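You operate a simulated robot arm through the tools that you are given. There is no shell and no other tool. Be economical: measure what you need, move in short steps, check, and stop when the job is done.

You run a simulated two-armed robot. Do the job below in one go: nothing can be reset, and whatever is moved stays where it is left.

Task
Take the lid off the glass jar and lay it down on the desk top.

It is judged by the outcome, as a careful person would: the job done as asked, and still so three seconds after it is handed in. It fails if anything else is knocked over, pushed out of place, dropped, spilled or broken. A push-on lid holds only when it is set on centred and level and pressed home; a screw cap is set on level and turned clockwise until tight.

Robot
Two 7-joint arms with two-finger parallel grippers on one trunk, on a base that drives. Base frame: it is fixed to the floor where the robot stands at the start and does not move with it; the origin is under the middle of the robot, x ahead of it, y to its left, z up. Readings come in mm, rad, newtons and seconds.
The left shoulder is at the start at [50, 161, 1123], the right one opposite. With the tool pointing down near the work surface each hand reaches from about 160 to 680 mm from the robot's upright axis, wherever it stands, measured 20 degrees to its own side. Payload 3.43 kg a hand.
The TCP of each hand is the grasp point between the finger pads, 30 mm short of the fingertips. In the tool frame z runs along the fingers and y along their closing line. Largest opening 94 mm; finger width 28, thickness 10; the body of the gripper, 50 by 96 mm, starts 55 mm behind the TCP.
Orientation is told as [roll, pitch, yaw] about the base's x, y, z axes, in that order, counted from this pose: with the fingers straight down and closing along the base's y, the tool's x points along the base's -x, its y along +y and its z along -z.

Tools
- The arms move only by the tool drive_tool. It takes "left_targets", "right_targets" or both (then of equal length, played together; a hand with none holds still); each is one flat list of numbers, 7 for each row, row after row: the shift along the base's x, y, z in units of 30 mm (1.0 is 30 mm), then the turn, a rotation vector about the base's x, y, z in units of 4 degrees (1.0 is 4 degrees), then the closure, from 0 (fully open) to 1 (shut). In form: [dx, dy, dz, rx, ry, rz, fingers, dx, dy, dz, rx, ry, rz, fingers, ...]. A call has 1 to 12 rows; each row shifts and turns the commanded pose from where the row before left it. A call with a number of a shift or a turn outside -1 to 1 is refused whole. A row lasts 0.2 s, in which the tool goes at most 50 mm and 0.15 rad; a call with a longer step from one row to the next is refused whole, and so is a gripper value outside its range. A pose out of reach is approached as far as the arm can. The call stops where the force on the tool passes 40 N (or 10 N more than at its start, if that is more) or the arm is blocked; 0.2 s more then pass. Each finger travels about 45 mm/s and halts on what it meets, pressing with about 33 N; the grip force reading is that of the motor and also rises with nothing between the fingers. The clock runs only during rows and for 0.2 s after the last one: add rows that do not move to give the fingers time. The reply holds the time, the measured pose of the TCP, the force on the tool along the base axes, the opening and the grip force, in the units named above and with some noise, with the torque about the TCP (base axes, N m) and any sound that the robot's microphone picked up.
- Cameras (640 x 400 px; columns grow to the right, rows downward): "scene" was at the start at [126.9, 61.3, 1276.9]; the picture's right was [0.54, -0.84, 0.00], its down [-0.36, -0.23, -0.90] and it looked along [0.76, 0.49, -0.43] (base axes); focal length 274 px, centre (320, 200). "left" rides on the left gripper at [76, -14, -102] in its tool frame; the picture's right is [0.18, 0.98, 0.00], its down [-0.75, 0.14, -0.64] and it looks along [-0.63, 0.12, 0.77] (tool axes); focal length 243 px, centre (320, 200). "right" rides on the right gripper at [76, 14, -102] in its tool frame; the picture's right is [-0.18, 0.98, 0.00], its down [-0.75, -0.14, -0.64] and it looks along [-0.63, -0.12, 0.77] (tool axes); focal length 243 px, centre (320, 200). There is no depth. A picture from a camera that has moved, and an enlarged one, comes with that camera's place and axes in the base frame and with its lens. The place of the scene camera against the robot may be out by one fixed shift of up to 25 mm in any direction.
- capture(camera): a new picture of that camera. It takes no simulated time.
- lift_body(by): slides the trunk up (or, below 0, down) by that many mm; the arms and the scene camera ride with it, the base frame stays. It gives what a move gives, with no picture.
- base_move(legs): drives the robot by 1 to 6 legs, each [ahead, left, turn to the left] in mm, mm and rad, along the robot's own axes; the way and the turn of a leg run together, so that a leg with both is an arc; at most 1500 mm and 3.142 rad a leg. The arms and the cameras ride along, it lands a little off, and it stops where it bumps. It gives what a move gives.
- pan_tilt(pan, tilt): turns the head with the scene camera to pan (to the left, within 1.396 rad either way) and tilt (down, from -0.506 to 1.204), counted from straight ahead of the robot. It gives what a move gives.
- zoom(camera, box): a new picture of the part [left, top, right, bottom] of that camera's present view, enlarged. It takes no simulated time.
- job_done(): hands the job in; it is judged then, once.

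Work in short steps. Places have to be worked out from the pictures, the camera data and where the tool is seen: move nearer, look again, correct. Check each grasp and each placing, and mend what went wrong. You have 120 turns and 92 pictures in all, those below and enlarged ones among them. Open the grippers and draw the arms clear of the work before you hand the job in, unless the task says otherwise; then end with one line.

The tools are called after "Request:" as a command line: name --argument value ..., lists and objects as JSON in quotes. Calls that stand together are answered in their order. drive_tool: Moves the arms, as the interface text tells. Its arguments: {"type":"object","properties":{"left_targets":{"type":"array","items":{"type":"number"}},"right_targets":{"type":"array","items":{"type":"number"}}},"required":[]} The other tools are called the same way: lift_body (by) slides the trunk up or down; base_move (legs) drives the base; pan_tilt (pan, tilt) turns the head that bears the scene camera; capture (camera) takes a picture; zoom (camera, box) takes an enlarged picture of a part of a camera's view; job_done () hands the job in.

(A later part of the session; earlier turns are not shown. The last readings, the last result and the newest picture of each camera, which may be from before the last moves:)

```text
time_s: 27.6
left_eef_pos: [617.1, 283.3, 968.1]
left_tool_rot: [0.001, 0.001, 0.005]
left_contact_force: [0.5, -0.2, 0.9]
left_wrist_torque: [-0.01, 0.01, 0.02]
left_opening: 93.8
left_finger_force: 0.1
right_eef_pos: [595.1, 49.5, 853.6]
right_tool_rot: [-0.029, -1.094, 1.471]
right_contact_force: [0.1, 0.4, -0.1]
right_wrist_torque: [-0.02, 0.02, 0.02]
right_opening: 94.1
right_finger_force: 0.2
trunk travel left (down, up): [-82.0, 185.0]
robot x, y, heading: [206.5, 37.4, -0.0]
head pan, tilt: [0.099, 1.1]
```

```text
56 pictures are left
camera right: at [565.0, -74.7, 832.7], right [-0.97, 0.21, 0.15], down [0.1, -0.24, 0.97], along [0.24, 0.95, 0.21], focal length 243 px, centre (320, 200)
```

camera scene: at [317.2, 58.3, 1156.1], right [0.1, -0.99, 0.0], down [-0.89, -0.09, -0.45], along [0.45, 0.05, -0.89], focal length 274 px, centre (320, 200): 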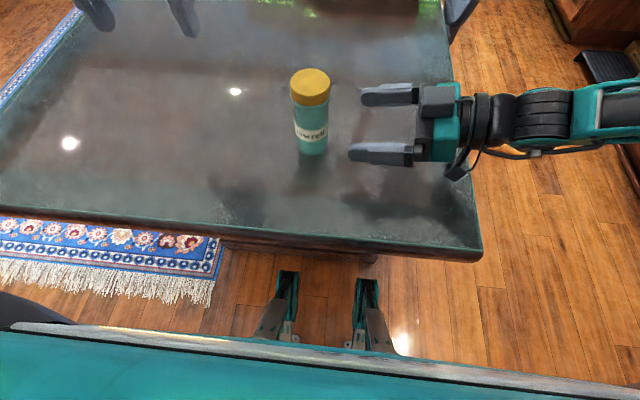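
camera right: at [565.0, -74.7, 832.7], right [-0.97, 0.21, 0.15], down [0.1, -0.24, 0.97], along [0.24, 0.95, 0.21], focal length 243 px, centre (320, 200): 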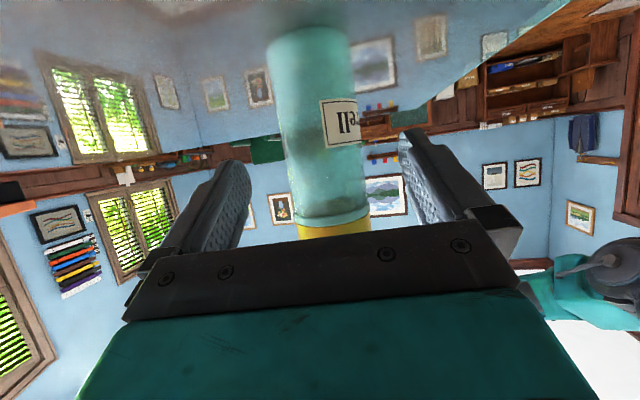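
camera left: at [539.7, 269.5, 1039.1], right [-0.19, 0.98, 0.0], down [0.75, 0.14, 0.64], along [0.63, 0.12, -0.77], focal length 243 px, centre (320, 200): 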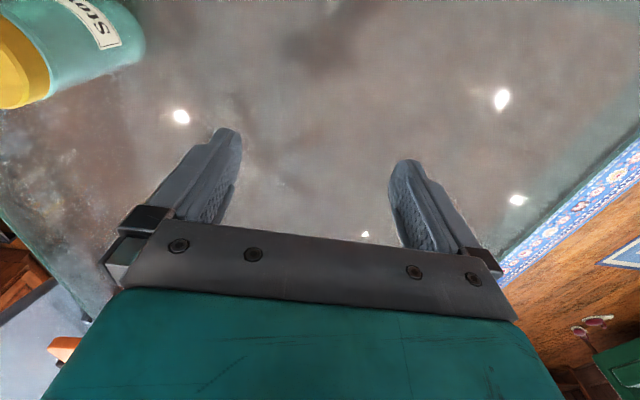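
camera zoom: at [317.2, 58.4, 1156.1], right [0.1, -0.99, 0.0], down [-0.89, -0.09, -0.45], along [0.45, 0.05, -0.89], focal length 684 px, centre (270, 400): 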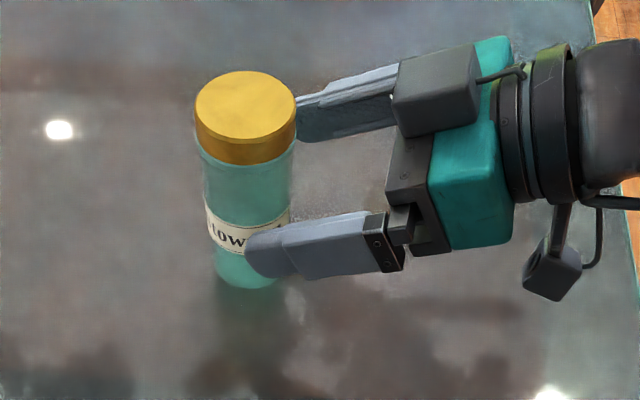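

The jar hasn't moved and the camera box is now clear. I lower 15 mm and advance the last 30 mm.

Request:
drive_tool --right_targets '[0, 0, -0.5, 0, 0, 0, 0, 0.065, 0.5, 0, 0, 0, 0, 0, 0.065, 0.5, 0, 0, 0, 0, 0]'

Request:
zoom --camera "scene" --box '[240, 40, 440, 200]'

Request:
capture --camera "right"

```text
time_s: 28.4
left_eef_pos: [615.7, 284.2, 967.4]
left_tool_rot: [0.002, 0.002, 0.003]
left_contact_force: [-0.5, 0.3, -0.4]
left_wrist_torque: [0.0, 0.01, 0.02]
left_opening: 93.9
left_finger_force: 0.0
right_eef_pos: [600.1, 79.0, 840.1]
right_tool_rot: [-0.032, -1.094, 1.474]
right_contact_force: [-0.1, 0.0, 0.4]
right_wrist_torque: [0.0, -0.01, -0.07]
right_opening: 94.0
right_finger_force: 0.1
trunk travel left (down, up): [-82.0, 185.0]
robot x, y, heading: [202.6, 37.6, 0.0]
head pan, tilt: [0.099, 1.1]
```

```text
2.50 times, centred on (340, 120) of scene
camera zoom: at [317.2, 58.5, 1156.1], right [0.1, -0.99, 0.0], down [-0.89, -0.09, -0.45], along [0.45, 0.05, -0.89], focal length 684 px, centre (270, 400)
```

zoom: 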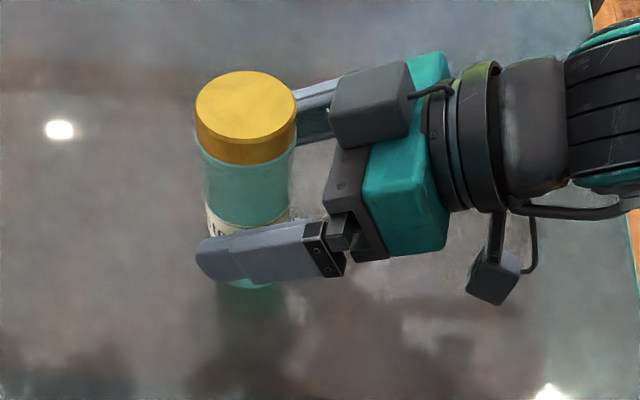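

```text
54 pictures are left
camera right: at [569.2, -45.9, 819.0], right [-0.97, 0.21, 0.15], down [0.1, -0.24, 0.97], along [0.24, 0.95, 0.21], focal length 243 px, centre (320, 200)
```

right: 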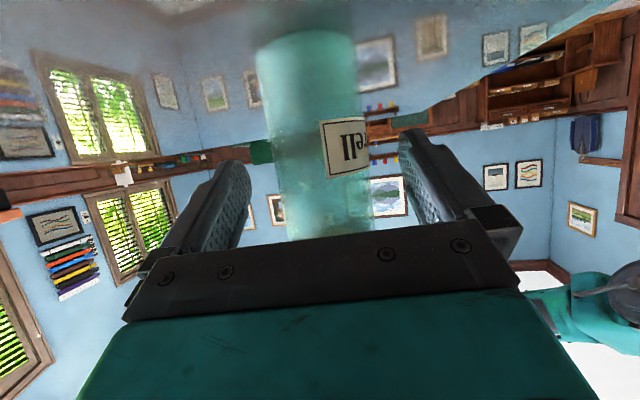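

The jar sits centred between the fingers. I close the right gripper on its body.

Request:
drive_tool --right_targets '[0, 0, 0, 0, 0, 0, 0.35, 0, 0, 0, 0, 0, 0, 0.6, 0, 0, 0, 0, 0, 0, 0.6, 0, 0, 0, 0, 0, 0, 0.6, 0, 0, 0, 0, 0, 0, 0.6]'

Request:
zoom --camera "scene" --box '[240, 40, 440, 200]'

```text
time_s: 29.6
left_eef_pos: [616.6, 283.9, 967.4]
left_tool_rot: [-0.001, -0.001, 0.004]
left_contact_force: [-0.8, 0.4, -0.6]
left_wrist_torque: [0.0, -0.01, -0.01]
left_opening: 93.9
left_finger_force: 0.0
right_eef_pos: [600.0, 79.3, 840.9]
right_tool_rot: [-0.03, -1.095, 1.474]
right_contact_force: [-1.0, 2.1, 0.1]
right_wrist_torque: [0.02, -0.03, 0.0]
right_opening: 53.6
right_finger_force: 33.1
trunk travel left (down, up): [-82.0, 185.0]
robot x, y, heading: [202.2, 38.0, -0.001]
head pan, tilt: [0.099, 1.1]
```

```text
2.50 times, centred on (340, 120) of scene
camera zoom: at [317.1, 58.4, 1156.1], right [0.1, -0.99, 0.0], down [-0.89, -0.09, -0.45], along [0.45, 0.05, -0.89], focal length 684 px, centre (270, 400)
```

zoom: 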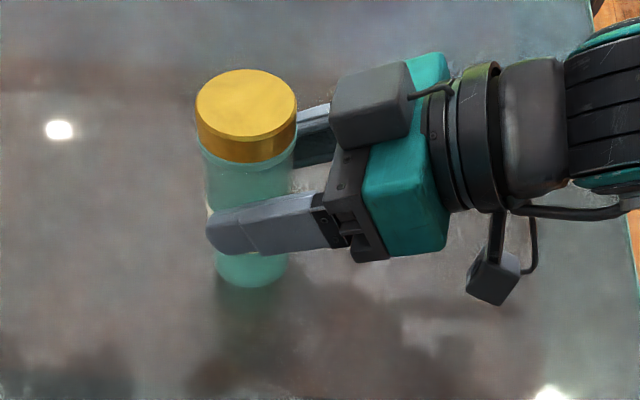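

Jar body is gripped (53.6 mm, 33 N) and still in place. Now I yaw the left hand -92° (fingers to close along x, clear of the right hand), rising slightly, away from the jar.

Request:
drive_tool --left_targets '[0, 0, 0.3, 0, 0, -1, 0, 0, 0, 0.3, 0, 0, -1, 0, 0, 0, 0.3, 0, 0, -1, 0, 0, 0, 0.3, 0, 0, -1, 0, 0, 0, 0, 0, 0, -1, 0, 0, 0, 0, 0, 0, -1, 0, 0, 0, 0, 0, 0, -1, 0, 0, 0, 0, 0, 0, -1, 0, 0, 0, 0, 0, 0, -1, 0, 0, 0, 0, 0, 0, -1, 0, 0, 0, 0, 0, 0, -1, 0, 0, 0, 0, 0, 0, -1, 0]'

Request:
drive_tool --left_targets '[0, 0, 0, 0, 0, -1, 0, 0, 0, 0, 0, 0, -1, 0, 0, 0, 0, 0, 0, -1, 0, 0, 0, 0, 0, 0, -1, 0, 0, 0, 0, 0, 0, -1, 0, 0, 0, 0, 0, 0, -1, 0, 0, 0, 0, 0, 0, -1, 0, 0, 0, 0, 0, 0, -1, 0, 0, 0, 0, 0, 0, -1, 0, 0, 0, 0, 0, 0, -1, 0, 0, 0, 0, 0, 0, -1, 0]'

Request:
capture --camera "left"

Request:
capture --camera "scene"

```text
time_s: 32.2
left_eef_pos: [616.3, 282.3, 1004.0]
left_tool_rot: [0.0, -0.001, -0.835]
left_contact_force: [-0.2, -0.6, 0.2]
left_wrist_torque: [0.01, 0.02, -0.02]
left_opening: 93.9
left_finger_force: 0.1
right_eef_pos: [599.8, 77.9, 841.0]
right_tool_rot: [-0.03, -1.095, 1.473]
right_contact_force: [-0.3, -1.2, 0.1]
right_wrist_torque: [0.03, -0.04, -0.03]
right_opening: 53.1
right_finger_force: 33.1
trunk travel left (down, up): [-82.0, 185.0]
robot x, y, heading: [202.9, 37.4, 0.005]
head pan, tilt: [0.099, 1.1]
```

```text
time_s: 34.6
left_eef_pos: [615.5, 283.3, 1004.2]
left_tool_rot: [0.0, 0.0, -1.602]
left_contact_force: [0.2, 0.4, 1.0]
left_wrist_torque: [0.01, 0.02, 0.01]
left_opening: 93.8
left_finger_force: 0.0
right_eef_pos: [600.0, 78.6, 840.2]
right_tool_rot: [-0.03, -1.093, 1.472]
right_contact_force: [-0.7, 0.3, 0.9]
right_wrist_torque: [-0.02, -0.05, 0.01]
right_opening: 53.4
right_finger_force: 33.0
trunk travel left (down, up): [-82.0, 185.0]
robot x, y, heading: [203.5, 40.4, 0.005]
head pan, tilt: [0.099, 1.1]
```

```text
52 pictures are left
camera left: at [604.0, 361.1, 1104.8], right [0.99, 0.15, 0.0], down [0.12, -0.76, 0.64], along [0.1, -0.63, -0.77], focal length 243 px, centre (320, 200)
```

left: 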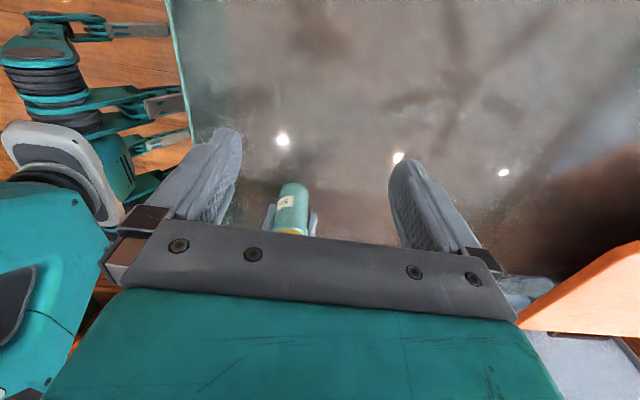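

```text
51 pictures are left
camera scene: at [317.1, 58.4, 1156.1], right [0.1, -0.99, 0.0], down [-0.89, -0.09, -0.45], along [0.45, 0.05, -0.89], focal length 274 px, centre (320, 200)
```

scene: 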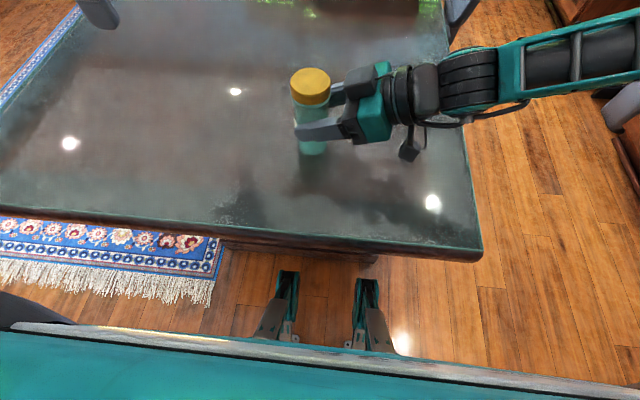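

Left hand is turned. I move it towards the jar, stopping at y≈150, and look.

Request:
drive_tool --left_targets '[-0.09, -0.9, 0, 0, 0, 0, 0, -0.09, -0.9, 0, 0, 0, 0, 0, -0.09, -0.9, 0, 0, 0, 0, 0, -0.09, -0.9, 0, 0, 0, 0, 0, -0.09, -0.9, 0, 0, 0, 0, 0]'

Request:
capture --camera "left"

Request:
capture --camera "scene"

```text
time_s: 35.9
left_eef_pos: [604.4, 148.5, 1005.4]
left_tool_rot: [0.0, 0.0, -1.599]
left_contact_force: [0.0, -0.4, 0.4]
left_wrist_torque: [-0.05, -0.05, -0.03]
left_opening: 93.7
left_finger_force: 0.0
right_eef_pos: [599.1, 77.6, 840.0]
right_tool_rot: [-0.03, -1.094, 1.473]
right_contact_force: [1.4, -0.3, 0.1]
right_wrist_torque: [0.02, -0.12, -0.02]
right_opening: 53.3
right_finger_force: 33.2
trunk travel left (down, up): [-82.0, 185.0]
robot x, y, heading: [204.9, 37.7, 0.003]
head pan, tilt: [0.099, 1.1]
```

```text
50 pictures are left
camera left: at [591.8, 225.9, 1105.6], right [0.99, 0.16, 0.0], down [0.12, -0.76, 0.64], along [0.1, -0.63, -0.77], focal length 243 px, centre (320, 200)
```

left: 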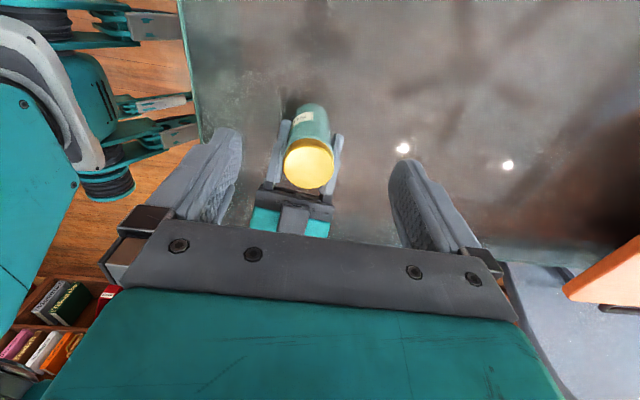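

```text
49 pictures are left
camera scene: at [317.4, 58.4, 1156.1], right [0.1, -0.99, 0.0], down [-0.89, -0.09, -0.45], along [0.45, 0.05, -0.89], focal length 274 px, centre (320, 200)
```

scene: 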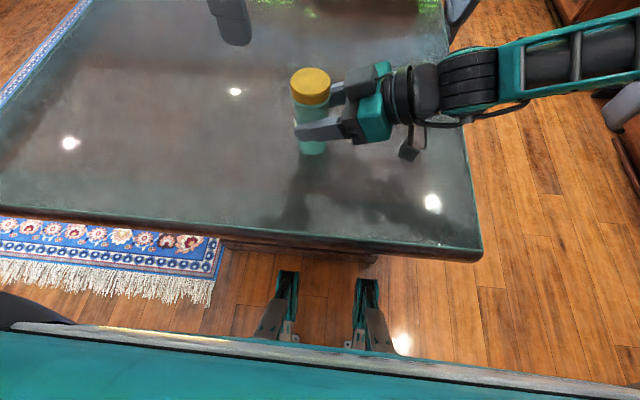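

Lid ray from here gives centre ≈ (601, 94), consistent. A zoom refines it and shows the lid's kind.

Request:
zoom --camera "left" --box '[240, 90, 380, 250]'

```text
2.50 times, centred on (310, 170) of left
camera zoom: at [591.8, 225.9, 1105.6], right [0.99, 0.16, 0.0], down [0.12, -0.76, 0.64], along [0.1, -0.63, -0.77], focal length 606 px, centre (345, 275)
```

zoom: 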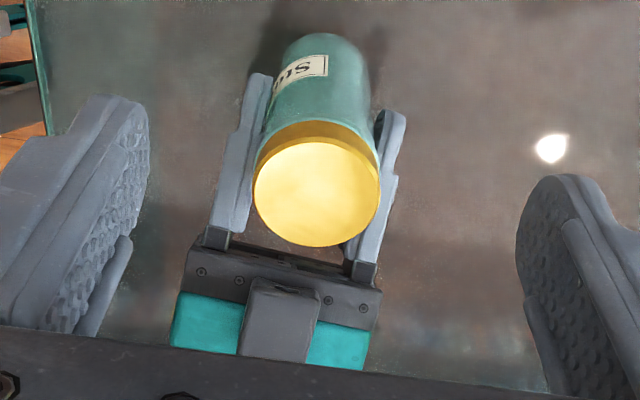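

I place the left hand directly above the lid and lower to TCP z≈945 (tips ~25 mm above the lid).

Request:
drive_tool --left_targets '[-0.05, -0.92, 0, 0, 0, 0, 0, -0.05, -0.92, 0, 0, 0, 0, 0, 0, 0, -1, 0, 0, 0, 0, 0, 0, -1, 0, 0, 0, 0]'

Request:
capture --camera "left"

Request:
zoom --camera "scene" --box '[220, 0, 440, 180]'

```text
time_s: 36.9
left_eef_pos: [591.2, 140.3, 944.5]
left_tool_rot: [0.0, 0.0, -1.6]
left_contact_force: [0.2, 0.3, 0.0]
left_wrist_torque: [-0.02, 0.03, 0.03]
left_opening: 94.1
left_finger_force: 0.1
left hand out of reach, approached as far as the arm can: row 1, 2
right_eef_pos: [599.2, 78.7, 841.1]
right_tool_rot: [-0.029, -1.093, 1.473]
right_contact_force: [0.7, 0.0, -0.2]
right_wrist_torque: [0.02, -0.03, -0.03]
right_opening: 53.1
right_finger_force: 33.1
trunk travel left (down, up): [-82.0, 185.0]
robot x, y, heading: [199.1, 39.9, 0.003]
head pan, tilt: [0.099, 1.1]
```

```text
47 pictures are left
camera left: at [578.6, 216.5, 1045.7], right [0.99, 0.15, 0.0], down [0.12, -0.76, 0.64], along [0.1, -0.63, -0.77], focal length 243 px, centre (320, 200)
```

left: 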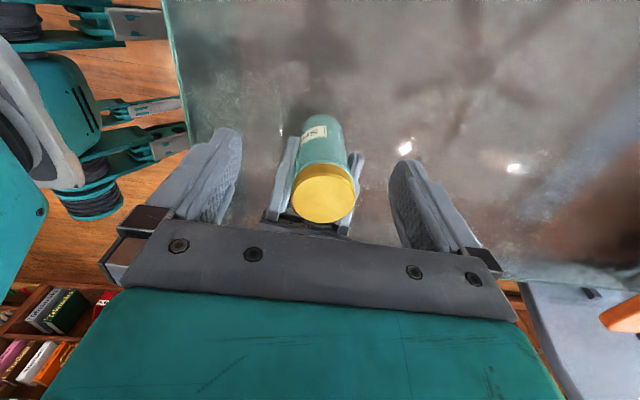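

```text
2.22 times, centred on (330, 90) of scene
camera zoom: at [317.2, 58.4, 1156.1], right [0.1, -0.99, 0.0], down [-0.89, -0.09, -0.45], along [0.45, 0.05, -0.89], focal length 608 px, centre (298, 444)
```

zoom: 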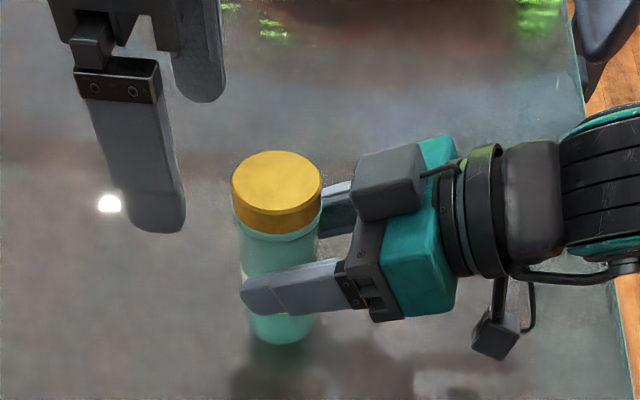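

The left arm stops short at y≈140 again, an inward limit. Since the right hand holds the jar firmly, I can lift it 25 mm and bring it left to meet the left hand; first I raise the left hand out of the way and lift the jar slightly.

Request:
drive_tool --left_targets '[0.3, 0.5, 1, 0, 0, 0, 0, 0, 0.5, 1, 0, 0, 0, 0]'

Request:
drive_tool --right_targets '[0, 0, 0.3, 0, 0, 0, 0.6, 0, 0, 0.4, 0, 0, 0, 0.6, 0, 0, 0.4, 0, 0, 0, 0.6]'

Request:
zoom --camera "scene" --box '[220, 0, 440, 180]'

```text
time_s: 37.5
left_eef_pos: [599.7, 171.6, 1002.6]
left_tool_rot: [0.001, 0.0, -1.602]
left_contact_force: [0.3, -0.3, -0.8]
left_wrist_torque: [0.01, 0.03, 0.0]
left_opening: 94.1
left_finger_force: 0.0
right_eef_pos: [599.9, 78.9, 839.6]
right_tool_rot: [-0.029, -1.094, 1.474]
right_contact_force: [-1.2, 0.3, 0.7]
right_wrist_torque: [-0.02, 0.0, 0.07]
right_opening: 53.3
right_finger_force: 33.2
trunk travel left (down, up): [-82.0, 185.0]
robot x, y, heading: [206.4, 41.6, -0.001]
head pan, tilt: [0.099, 1.1]
```

```text
time_s: 38.2
left_eef_pos: [599.9, 169.9, 1003.4]
left_tool_rot: [0.001, 0.001, -1.599]
left_contact_force: [-0.1, 0.3, -0.2]
left_wrist_torque: [-0.01, -0.01, 0.0]
left_opening: 93.9
left_finger_force: 0.1
right_eef_pos: [600.4, 78.2, 872.4]
right_tool_rot: [-0.03, -1.092, 1.472]
right_contact_force: [0.1, 0.2, -2.3]
right_wrist_torque: [-0.03, 0.03, -0.01]
right_opening: 53.1
right_finger_force: 33.3
trunk travel left (down, up): [-82.0, 185.0]
robot x, y, heading: [206.1, 42.1, 0.003]
head pan, tilt: [0.099, 1.1]
```

```text
2.22 times, centred on (330, 90) of scene
camera zoom: at [317.2, 58.4, 1156.0], right [0.1, -0.99, 0.0], down [-0.89, -0.09, -0.45], along [0.45, 0.05, -0.89], focal length 608 px, centre (298, 444)
```

zoom: 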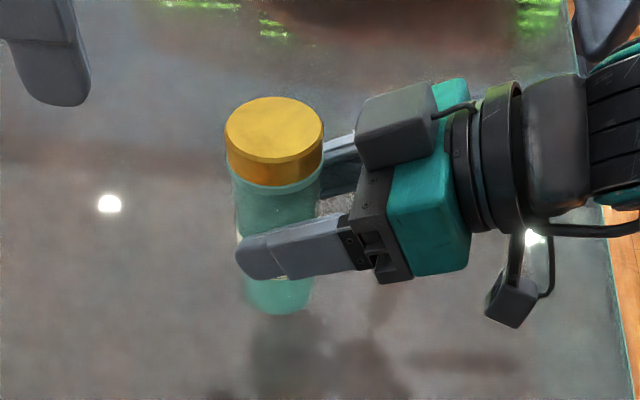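

The jar is held safely (≈2 N weight), lifted 33 mm. I move it 60 mm left.

Request:
drive_tool --right_targets '[0, 0.5, 0, 0, 0, 0, 0.6, 0, 0.5, 0, 0, 0, 0, 0.6, 0, 0.5, 0, 0, 0, 0, 0.6, 0, 0.5, 0, 0, 0, 0, 0.6]'

Request:
capture --camera "left"

Request:
capture --camera "scene"

```text
time_s: 39.2
left_eef_pos: [599.7, 171.4, 1003.5]
left_tool_rot: [0.0, 0.0, -1.603]
left_contact_force: [0.3, 0.1, 0.0]
left_wrist_torque: [0.04, 0.03, 0.01]
left_opening: 94.1
left_finger_force: 0.1
right_eef_pos: [601.3, 140.1, 872.4]
right_tool_rot: [-0.031, -1.093, 1.471]
right_contact_force: [-0.2, 0.2, -2.0]
right_wrist_torque: [-0.04, 0.01, -0.01]
right_opening: 53.4
right_finger_force: 33.2
trunk travel left (down, up): [-82.0, 185.0]
robot x, y, heading: [208.5, 38.9, 0.007]
head pan, tilt: [0.099, 1.1]
```

```text
44 pictures are left
camera left: at [588.0, 248.6, 1104.6], right [0.99, 0.15, 0.0], down [0.12, -0.76, 0.64], along [0.1, -0.63, -0.77], focal length 243 px, centre (320, 200)
```

left: 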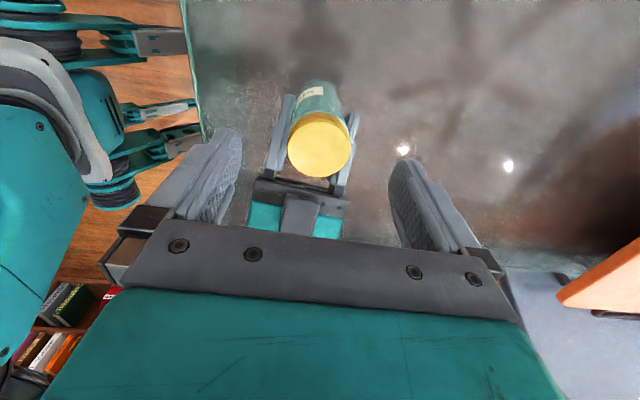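

```text
43 pictures are left
camera scene: at [317.3, 58.5, 1156.1], right [0.1, -0.99, 0.0], down [-0.89, -0.09, -0.45], along [0.45, 0.05, -0.89], focal length 274 px, centre (320, 200)
```

scene: 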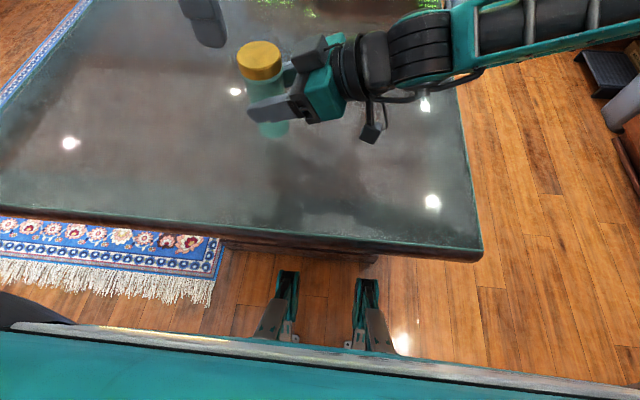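

Lid centre is now ≈ (602.5, 155, 921), and the left hand reaches there. I centre the left hand and descend 36 mm first.

Request:
drive_tool --left_targets '[0.08, -0.53, 0, 0, 0, 0, 0, 0, 0, -0.6, 0, 0, 0, 0, 0, 0, -0.6, 0, 0, 0, 0]'

Request:
capture --camera "left"

Request:
zoom --camera "scene" --box '[160, 0, 360, 160]'

```text
time_s: 40.0
left_eef_pos: [603.8, 154.9, 968.6]
left_tool_rot: [0.0, 0.001, -1.6]
left_contact_force: [-0.3, 0.4, -0.4]
left_wrist_torque: [0.01, -0.01, -0.01]
left_opening: 94.0
left_finger_force: 0.0
right_eef_pos: [600.6, 139.5, 871.7]
right_tool_rot: [-0.03, -1.093, 1.471]
right_contact_force: [0.6, 0.2, -2.0]
right_wrist_torque: [-0.01, -0.01, -0.06]
right_opening: 53.2
right_finger_force: 33.2
trunk travel left (down, up): [-82.0, 185.0]
robot x, y, heading: [204.6, 40.4, 0.004]
head pan, tilt: [0.099, 1.1]
```

```text
42 pictures are left
camera left: at [591.4, 232.4, 1068.5], right [0.99, 0.15, 0.0], down [0.12, -0.76, 0.64], along [0.1, -0.63, -0.77], focal length 243 px, centre (320, 200)
```

left: 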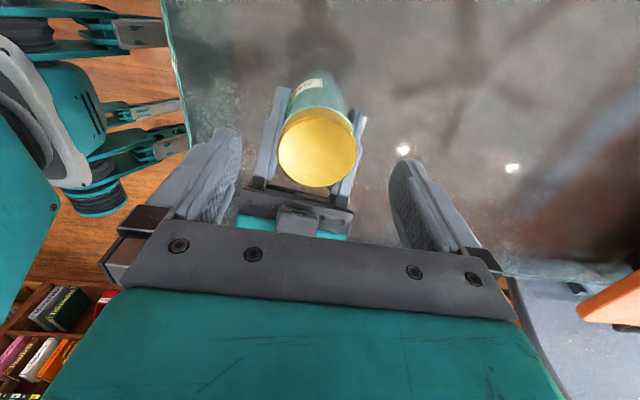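

```text
2.50 times, centred on (260, 80) of scene
camera zoom: at [317.4, 58.5, 1156.1], right [0.1, -0.99, 0.0], down [-0.89, -0.09, -0.45], along [0.45, 0.05, -0.89], focal length 684 px, centre (470, 500)
```

zoom: 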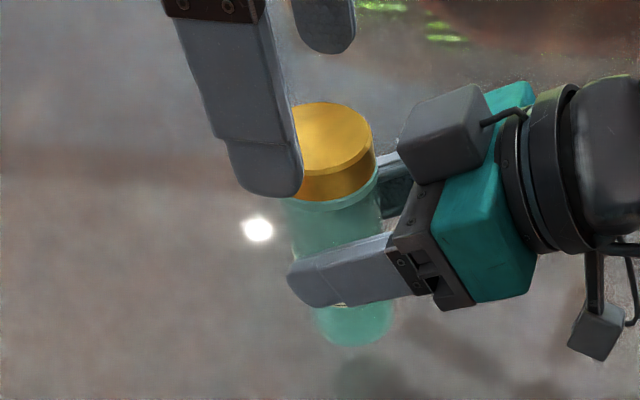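

Lid centre from here ≈ (601.5, 157); I make a tiny correction and lower the last 33 mm in two steps.

Request:
drive_tool --left_targets '[-0.07, 0.05, -0.5, 0, 0, 0, 0, 0, 0, -0.58, 0, 0, 0, 0]'

Request:
zoom --camera "left" --box '[200, 60, 440, 260]'

Request:
zoom --camera "scene" --box '[180, 0, 320, 140]'

Request:
capture --camera "right"

```text
time_s: 40.6
left_eef_pos: [601.2, 157.0, 936.3]
left_tool_rot: [-0.001, 0.0, -1.599]
left_contact_force: [0.5, -0.4, -0.1]
left_wrist_torque: [0.01, 0.0, 0.01]
left_opening: 94.1
left_finger_force: 0.1
right_eef_pos: [600.7, 139.8, 871.3]
right_tool_rot: [-0.031, -1.094, 1.473]
right_contact_force: [0.2, 0.0, -2.6]
right_wrist_torque: [0.01, -0.01, 0.02]
right_opening: 53.3
right_finger_force: 33.3
trunk travel left (down, up): [-82.0, 185.0]
robot x, y, heading: [206.3, 40.7, 0.002]
head pan, tilt: [0.099, 1.1]
```

```text
2.00 times, centred on (320, 160) of left
camera zoom: at [589.8, 233.7, 1037.8], right [0.99, 0.15, 0.0], down [0.12, -0.76, 0.64], along [0.1, -0.63, -0.77], focal length 485 px, centre (320, 280)
```

zoom: 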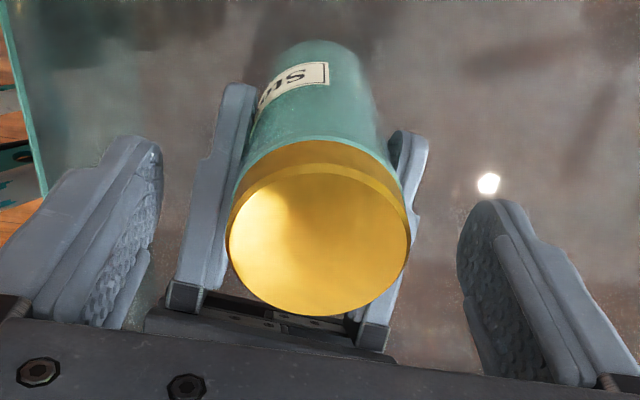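

```text
2.86 times, centred on (250, 70) of scene
camera zoom: at [317.4, 58.5, 1156.1], right [0.1, -0.99, 0.0], down [-0.89, -0.09, -0.45], along [0.45, 0.05, -0.89], focal length 782 px, centre (520, 571)
```

zoom: 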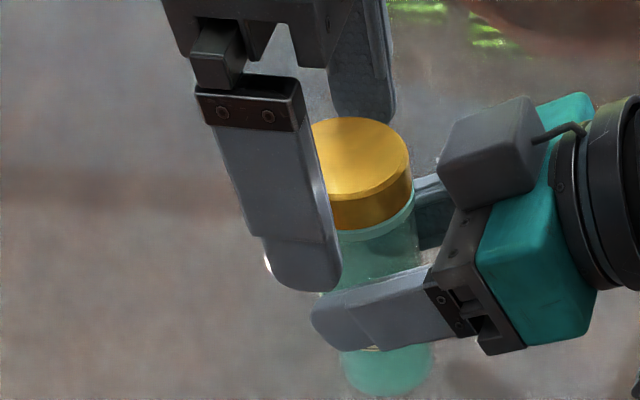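

```text
38 pictures are left
camera right: at [570.1, 15.4, 851.0], right [-0.97, 0.21, 0.15], down [0.1, -0.24, 0.97], along [0.24, 0.95, 0.21], focal length 243 px, centre (320, 200)
```

right: 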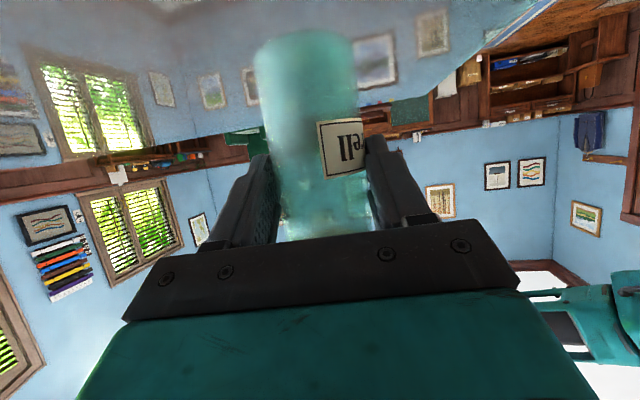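

Rim-edge analysis: lid top ≈ 921, centre y≈150. I nudge the left hand 5 mm toward it and close on the lid.

Request:
drive_tool --left_targets '[0, -0.17, 0, 0, 0, 0, 0.2, 0, 0, 0, 0, 0, 0, 0.6, 0, 0, 0, 0, 0, 0, 0.6, 0, 0, 0, 0, 0, 0, 0.6, 0, 0, 0, 0, 0, 0, 0.6]'

Request:
zoom --camera "left" --box '[200, 60, 440, 260]'

Request:
zoom --camera "scene" --box '[180, 0, 320, 140]'

```text
time_s: 41.9
left_eef_pos: [601.9, 151.2, 936.4]
left_tool_rot: [0.0, -0.001, -1.599]
left_contact_force: [2.6, 1.0, 0.1]
left_wrist_torque: [0.04, -0.06, 0.02]
left_opening: 51.8
left_finger_force: 33.3
right_eef_pos: [599.8, 139.7, 872.0]
right_tool_rot: [-0.027, -1.096, 1.474]
right_contact_force: [-2.7, -1.6, -2.0]
right_wrist_torque: [0.01, -0.11, -0.02]
right_opening: 53.2
right_finger_force: 33.3
trunk travel left (down, up): [-82.0, 185.0]
robot x, y, heading: [206.9, 39.8, 0.003]
head pan, tilt: [0.099, 1.1]
```

```text
2.00 times, centred on (320, 160) of left
camera zoom: at [589.5, 228.5, 1037.2], right [0.99, 0.15, 0.0], down [0.12, -0.76, 0.64], along [0.1, -0.63, -0.77], focal length 485 px, centre (320, 280)
```

zoom: 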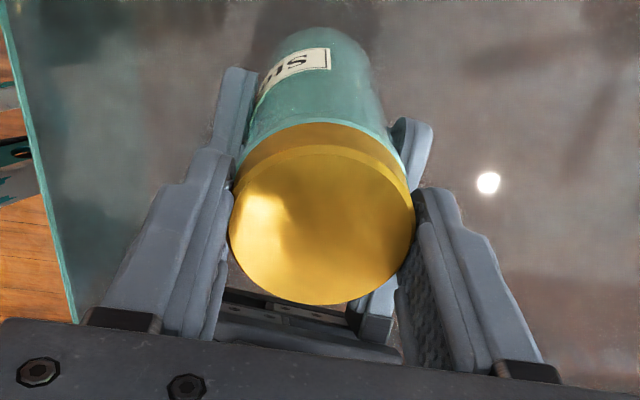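

```text
2.86 times, centred on (250, 70) of scene
camera zoom: at [317.3, 58.4, 1156.1], right [0.1, -0.99, 0.0], down [-0.89, -0.09, -0.45], along [0.45, 0.05, -0.89], focal length 782 px, centre (520, 571)
```

zoom: 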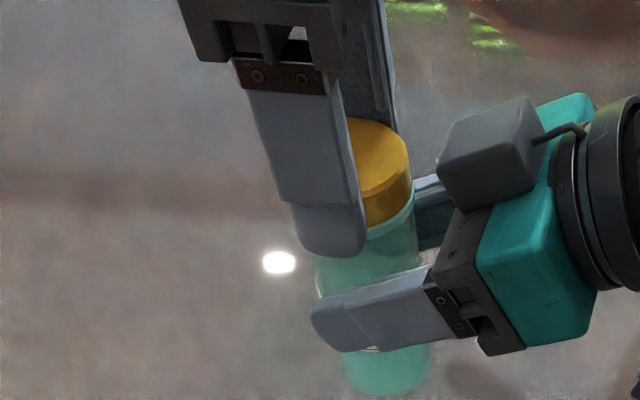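

Left grips the lid (51.8 mm, narrower than the 53.3 mm jar). I try a gentle straight pull upward.

Request:
drive_tool --left_targets '[0, 0, 0.06, 0, 0, 0, 0.6, 0, 0, 0.06, 0, 0, 0, 0.6, 0, 0, 0.06, 0, 0, 0, 0.6]'

```text
time_s: 42.6
left_eef_pos: [600.4, 150.2, 940.6]
left_tool_rot: [-0.001, 0.002, -1.601]
left_contact_force: [8.1, 5.5, -19.7]
left_wrist_torque: [0.2, -0.48, 0.14]
left_opening: 51.8
left_finger_force: 33.4
right_eef_pos: [599.7, 140.6, 875.1]
right_tool_rot: [-0.033, -1.099, 1.479]
right_contact_force: [-8.1, -5.7, 17.4]
right_wrist_torque: [0.33, -0.04, -0.08]
right_opening: 53.4
right_finger_force: 33.2
trunk travel left (down, up): [-82.0, 185.0]
robot x, y, heading: [204.0, 44.0, 0.003]
head pan, tilt: [0.099, 1.1]
```

It resists at ~20 N. I ease the pull off and try a counter-clockwise turn, watching the torque.

Request:
drive_tool --left_targets '[0, 0, -0.15, 0, 0, 0, 0.6, 0, 0, 0, 0, 0, 0.5, 0.6, 0, 0, 0, 0, 0, 0.5, 0.6, 0, 0, 0, 0, 0, 0.5, 0.6]'

Request:
zoom --camera "left" --box '[200, 60, 440, 260]'

```text
time_s: 43.6
left_eef_pos: [602.0, 149.8, 937.4]
left_tool_rot: [-0.003, 0.0, -1.496]
left_contact_force: [7.8, 4.9, -8.6]
left_wrist_torque: [-0.07, -0.27, 0.01]
left_opening: 51.8
left_finger_force: 33.1
right_eef_pos: [599.9, 140.0, 872.3]
right_tool_rot: [-0.029, -1.096, 1.472]
right_contact_force: [-8.2, -4.9, 7.0]
right_wrist_torque: [0.45, -0.32, 0.1]
right_opening: 53.2
right_finger_force: 33.0
trunk travel left (down, up): [-82.0, 185.0]
robot x, y, heading: [206.4, 38.0, 0.005]
head pan, tilt: [0.099, 1.1]
```

```text
2.00 times, centred on (320, 160) of left
camera zoom: at [581.1, 226.6, 1038.2], right [0.97, 0.26, 0.0], down [0.2, -0.74, 0.64], along [0.17, -0.62, -0.77], focal length 485 px, centre (320, 280)
```

zoom: 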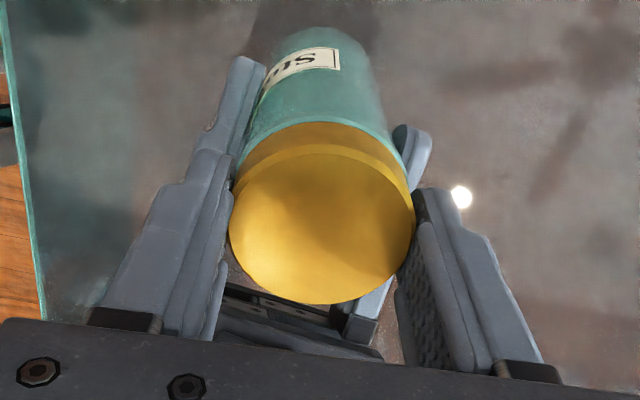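

The lid turns with almost no torque. I continue counter-clockwise 48° and watch whether the vertical tension changes as a thread would make it.

Request:
drive_tool --left_targets '[0, 0, 0.06, 0, 0, 1, 0.6, 0, 0, 0, 0, 0, 1, 0.6]'

Request:
drive_tool --left_targets '[0, 0, 0, 0, 0, 1, 0.6, 0, 0, 0, 0, 0, 1, 0.6, 0, 0, 0, 0, 0, 1, 0.6, 0, 0, 0, 0, 0, 1, 0.6, 0, 0, 0, 0, 0, 1, 0.6, 0, 0, 0, 0, 0, 1, 0.6, 0, 0, 0, 0, 0, 1, 0.6, 0, 0, 0, 0, 0, 1, 0.6, 0, 0, 0, 0, 0, 1, 0.6, 0, 0, 0, 0, 0, 1, 0.6]'

Request:
zoom --camera "left" --box '[200, 60, 440, 260]'

```text
time_s: 44.2
left_eef_pos: [602.5, 151.5, 938.6]
left_tool_rot: [0.0, -0.002, -1.355]
left_contact_force: [8.6, -0.4, -8.0]
left_wrist_torque: [0.01, -0.35, -0.07]
left_opening: 52.3
left_finger_force: 33.3
right_eef_pos: [599.2, 140.7, 872.8]
right_tool_rot: [-0.03, -1.095, 1.473]
right_contact_force: [-8.9, -0.3, 8.1]
right_wrist_torque: [0.04, -0.23, 0.12]
right_opening: 53.4
right_finger_force: 32.7
trunk travel left (down, up): [-82.0, 185.0]
robot x, y, heading: [204.9, 40.2, 0.005]
head pan, tilt: [0.099, 1.1]
```

```text
time_s: 46.5
left_eef_pos: [601.3, 150.8, 936.7]
left_tool_rot: [0.002, -0.002, -0.656]
left_contact_force: [12.9, 3.6, 0.7]
left_wrist_torque: [0.06, -0.39, -0.01]
left_opening: 51.8
left_finger_force: 33.5
right_eef_pos: [600.5, 139.8, 871.7]
right_tool_rot: [-0.029, -1.092, 1.471]
right_contact_force: [-12.9, -2.6, -1.4]
right_wrist_torque: [0.04, -0.42, 0.14]
right_opening: 53.2
right_finger_force: 33.2
trunk travel left (down, up): [-82.0, 185.0]
robot x, y, heading: [210.6, 42.1, 0.0]
head pan, tilt: [0.099, 1.1]
```

```text
2.00 times, centred on (320, 160) of left
camera zoom: at [531.8, 187.0, 1037.8], right [0.45, 0.89, 0.0], down [0.68, -0.35, 0.64], along [0.57, -0.29, -0.77], focal length 485 px, centre (320, 280)
```

zoom: 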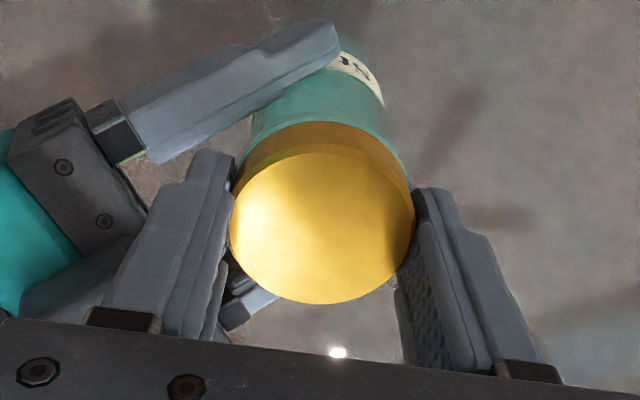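

Vertical tension fell as it turned, hinting at a rising thread. Further turning nears the right hand, so here I test the pull again.

Request:
drive_tool --left_targets '[0, 0, 0.06, 0, 0, 0, 0.6, 0, 0, 0.06, 0, 0, 0, 0.6, 0, 0, 0.06, 0, 0, 0, 0.6]'

Request:
zoom --camera "scene" --box '[180, 0, 320, 140]'

```text
time_s: 47.2
left_eef_pos: [601.2, 151.5, 939.8]
left_tool_rot: [0.005, 0.001, -0.659]
left_contact_force: [12.9, 9.7, -18.3]
left_wrist_torque: [0.23, -0.83, 0.04]
left_opening: 52.1
left_finger_force: 33.6
right_eef_pos: [600.3, 140.4, 874.3]
right_tool_rot: [-0.035, -1.1, 1.477]
right_contact_force: [-13.7, -8.4, 17.2]
right_wrist_torque: [0.58, -0.12, 0.13]
right_opening: 53.3
right_finger_force: 33.0
trunk travel left (down, up): [-82.0, 185.0]
robot x, y, heading: [198.8, 40.8, 0.005]
head pan, tilt: [0.099, 1.1]
```

```text
2.86 times, centred on (250, 70) of scene
camera zoom: at [317.3, 58.4, 1156.1], right [0.1, -0.99, 0.0], down [-0.89, -0.09, -0.45], along [0.45, 0.05, -0.89], focal length 782 px, centre (520, 571)
```

zoom: 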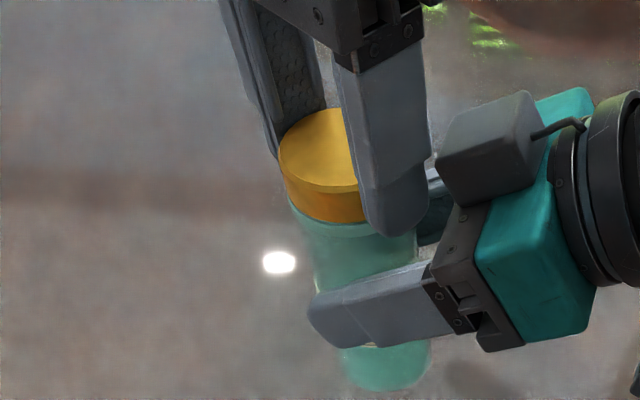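

Still held at 18 N with no visible gap. I pull a bit harder in small steps in case it is a tight push-on lid.

Request:
drive_tool --left_targets '[0, 0, 0.06, 0, 0, 0, 0.8, 0, 0, 0.06, 0, 0, 0, 0.8, 0, 0, 0.06, 0, 0, 0, 0.8]'

Request:
zoom --camera "left" --box '[200, 60, 440, 260]'

```text
time_s: 48.0
left_eef_pos: [600.6, 151.5, 947.2]
left_tool_rot: [-0.001, 0.001, -0.66]
left_contact_force: [11.7, -0.2, -23.3]
left_wrist_torque: [0.19, -0.78, 0.05]
left_opening: 51.8
left_finger_force: 32.7
right_eef_pos: [600.0, 141.0, 874.0]
right_tool_rot: [-0.031, -1.098, 1.476]
right_contact_force: [-10.0, -1.1, 20.9]
right_wrist_torque: [0.0, -0.05, 0.09]
right_opening: 53.4
right_finger_force: 33.2
trunk travel left (down, up): [-82.0, 185.0]
robot x, y, heading: [207.5, 41.5, 0.006]
head pan, tilt: [0.099, 1.1]
```

```text
2.00 times, centred on (320, 160) of left
camera zoom: at [531.3, 186.6, 1048.5], right [0.46, 0.89, 0.0], down [0.68, -0.35, 0.64], along [0.57, -0.29, -0.77], focal length 485 px, centre (320, 280)
```

zoom: 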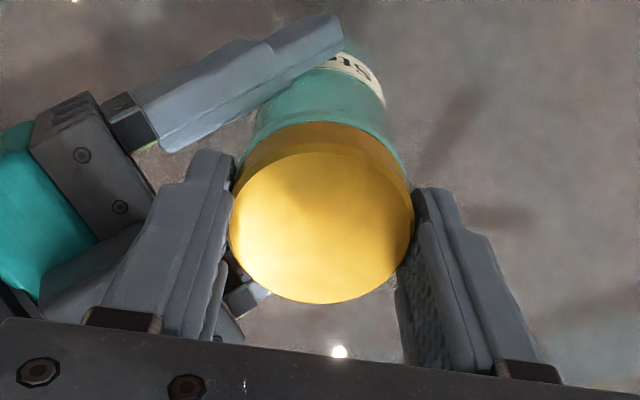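

The lid stays put relative to the left fingers while the right hand didn't rise, so the jar may be slipping in the right grip. I check the right camera for label position.

Request:
capture --camera "right"

Request:
zoom --camera "scene" --box '[180, 0, 320, 140]'

```text
31 pictures are left
camera right: at [570.0, 16.5, 852.1], right [-0.97, 0.2, 0.15], down [0.1, -0.24, 0.96], along [0.23, 0.95, 0.21], focal length 243 px, centre (320, 200)
```

right: 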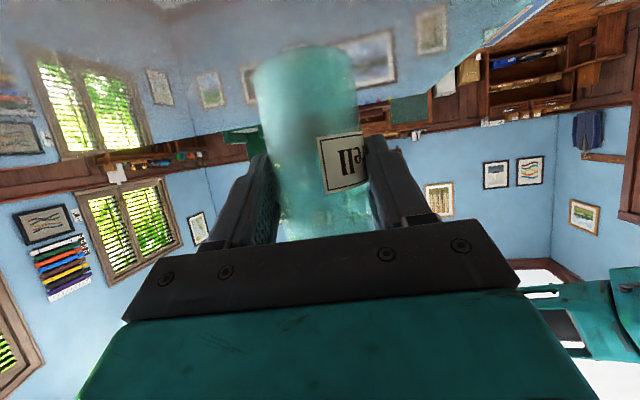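

```text
2.86 times, centred on (250, 70) of scene
camera zoom: at [317.3, 58.4, 1156.1], right [0.1, -0.99, 0.0], down [-0.89, -0.09, -0.45], along [0.45, 0.05, -0.89], focal length 782 px, centre (520, 571)
```

zoom: 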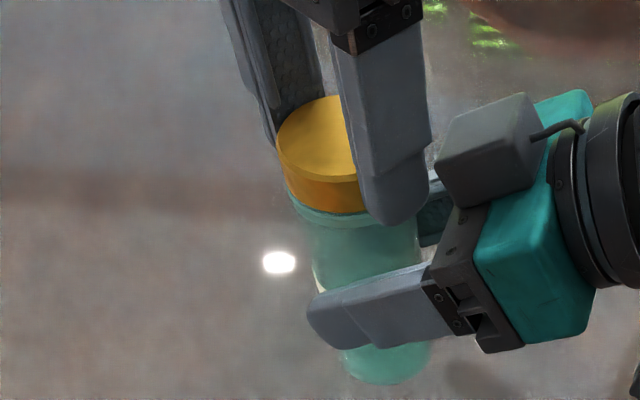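

The label didn't turn, so the jar stayed fixed while the lid turned freely: it behaves like a screw cap; pulling only slid the jar up in the right grip. I relax the tension, open the left a little and wind the wrist back clockwise for another counter-clockwise stroke.

Request:
drive_tool --left_targets '[0, 0, -0.12, 0, 0, 0, 0.6, 0, 0, 0, 0, 0, 0, 0.3, 0, 0, 0, 0, 0, 0, 0.3, 0, 0, 0, 0, 0, 0, 0.3]'

Request:
zoom --camera "left" --box '[200, 60, 440, 260]'

```text
time_s: 49.0
left_eef_pos: [600.8, 150.3, 945.4]
left_tool_rot: [0.001, 0.001, -0.66]
left_contact_force: [-1.2, 6.4, 4.8]
left_wrist_torque: [-0.15, 0.09, -0.14]
left_opening: 63.9
left_finger_force: 0.1
right_eef_pos: [601.8, 140.2, 871.5]
right_tool_rot: [-0.03, -1.091, 1.47]
right_contact_force: [1.4, -5.5, -6.0]
right_wrist_torque: [0.45, 0.05, 0.17]
right_opening: 53.1
right_finger_force: 32.6
trunk travel left (down, up): [-82.0, 185.0]
robot x, y, heading: [205.8, 34.0, 0.001]
head pan, tilt: [0.099, 1.1]
```

```text
2.00 times, centred on (320, 160) of left
camera zoom: at [531.3, 186.5, 1046.3], right [0.46, 0.89, 0.0], down [0.68, -0.35, 0.64], along [0.57, -0.29, -0.77], focal length 485 px, centre (320, 280)
```

zoom: 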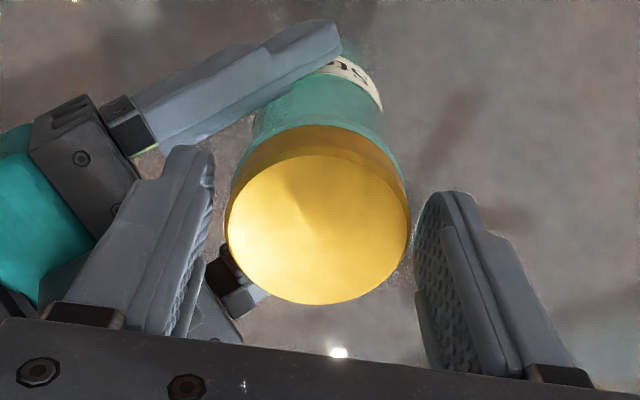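

A residual hand-to-hand contact shows up (left finger near the right gripper), so I rotate the left hand back clockwise away from it.

Request:
drive_tool --left_targets '[0, 0, 0, 0, 0, -1, 0.3, 0, 0, 0, 0, 0, -1, 0.3, 0, 0, 0, 0, 0, -1, 0.3, 0, 0, 0, 0, 0, -1, 0.3, 0, 0, 0, 0, 0, -1, 0.3, 0, 0, 0, 0, 0, -1, 0.3, 0, 0, 0, 0, 0, -1, 0.3, 0, 0, 0, 0, 0, -1, 0.3, 0, 0, 0, 0, 0, -1, 0.3, 0, 0, 0, 0, 0, -1, 0.3, 0, 0, 0, 0, 0, -1, 0.3, 0, 0, 0, 0, 0, -1, 0.3]'

Request:
drive_tool --left_targets '[0, 0, 0, 0, 0, -1, 0.3, 0, 0, 0, 0, 0, -1, 0.3, 0, 0, 0, 0, 0, -1, 0.3, 0, 0, 0, 0, 0, -1, 0.3, 0, 0, 0, 0, 0, -1, 0.3, 0, 0, 0, 0, 0, -1, 0.3, 0, 0, 0, 0, 0, -1, 0.3, 0, 0, 0, 0, 0, -1, 0.3, 0, 0, 0, 0, 0, -1, 0.3, 0, 0, 0, 0, 0, -1, 0.3]'

Request:
zoom --camera "left" --box '[200, 60, 440, 260]'

Request:
zoom --camera "scene" --box '[180, 0, 320, 140]'

```text
time_s: 51.6
left_eef_pos: [602.1, 150.6, 944.0]
left_tool_rot: [0.0, 0.0, -1.497]
left_contact_force: [0.2, 0.2, 0.5]
left_wrist_torque: [-0.02, 0.0, -0.02]
left_opening: 65.6
left_finger_force: 0.0
right_eef_pos: [600.4, 139.3, 871.5]
right_tool_rot: [-0.028, -1.095, 1.475]
right_contact_force: [0.2, 0.9, -1.6]
right_wrist_torque: [-0.06, -0.02, 0.0]
right_opening: 53.4
right_finger_force: 33.0
trunk travel left (down, up): [-82.0, 185.0]
robot x, y, heading: [203.3, 38.1, -0.001]
head pan, tilt: [0.099, 1.1]
```

```text
time_s: 53.9
left_eef_pos: [602.8, 151.5, 944.6]
left_tool_rot: [-0.001, 0.0, -2.194]
left_contact_force: [-0.7, 0.1, -0.3]
left_wrist_torque: [-0.03, 0.03, 0.02]
left_opening: 65.8
left_finger_force: 0.1
right_eef_pos: [600.7, 140.3, 872.3]
right_tool_rot: [-0.029, -1.093, 1.474]
right_contact_force: [-0.2, 0.9, -1.9]
right_wrist_torque: [-0.06, 0.01, 0.01]
right_opening: 53.2
right_finger_force: 33.1
trunk travel left (down, up): [-82.0, 185.0]
robot x, y, heading: [206.1, 38.2, 0.001]
head pan, tilt: [0.099, 1.1]
```

```text
2.00 times, centred on (320, 160) of left
camera zoom: at [633.8, 222.1, 1046.5], right [0.9, -0.43, 0.0], down [-0.33, -0.69, 0.64], along [-0.27, -0.58, -0.77], focal length 485 px, centre (320, 280)
```

zoom: 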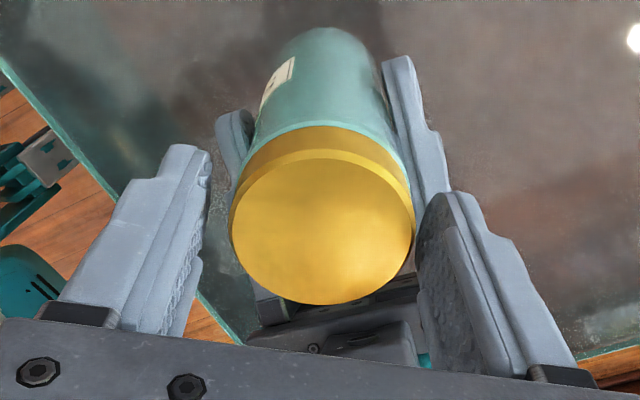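

```text
2.86 times, centred on (250, 70) of scene
camera zoom: at [317.3, 58.4, 1156.1], right [0.1, -0.99, 0.0], down [-0.89, -0.09, -0.45], along [0.45, 0.05, -0.89], focal length 782 px, centre (520, 571)
```

zoom: 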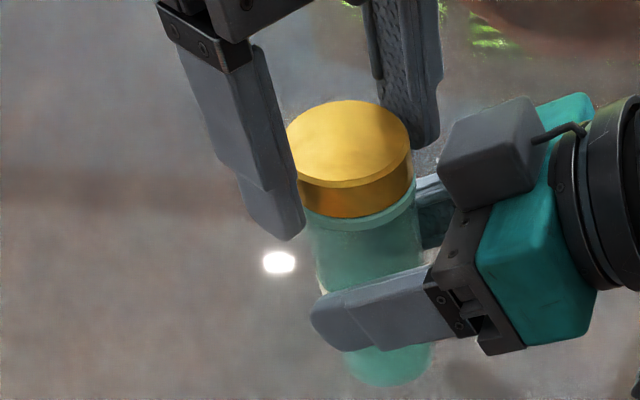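

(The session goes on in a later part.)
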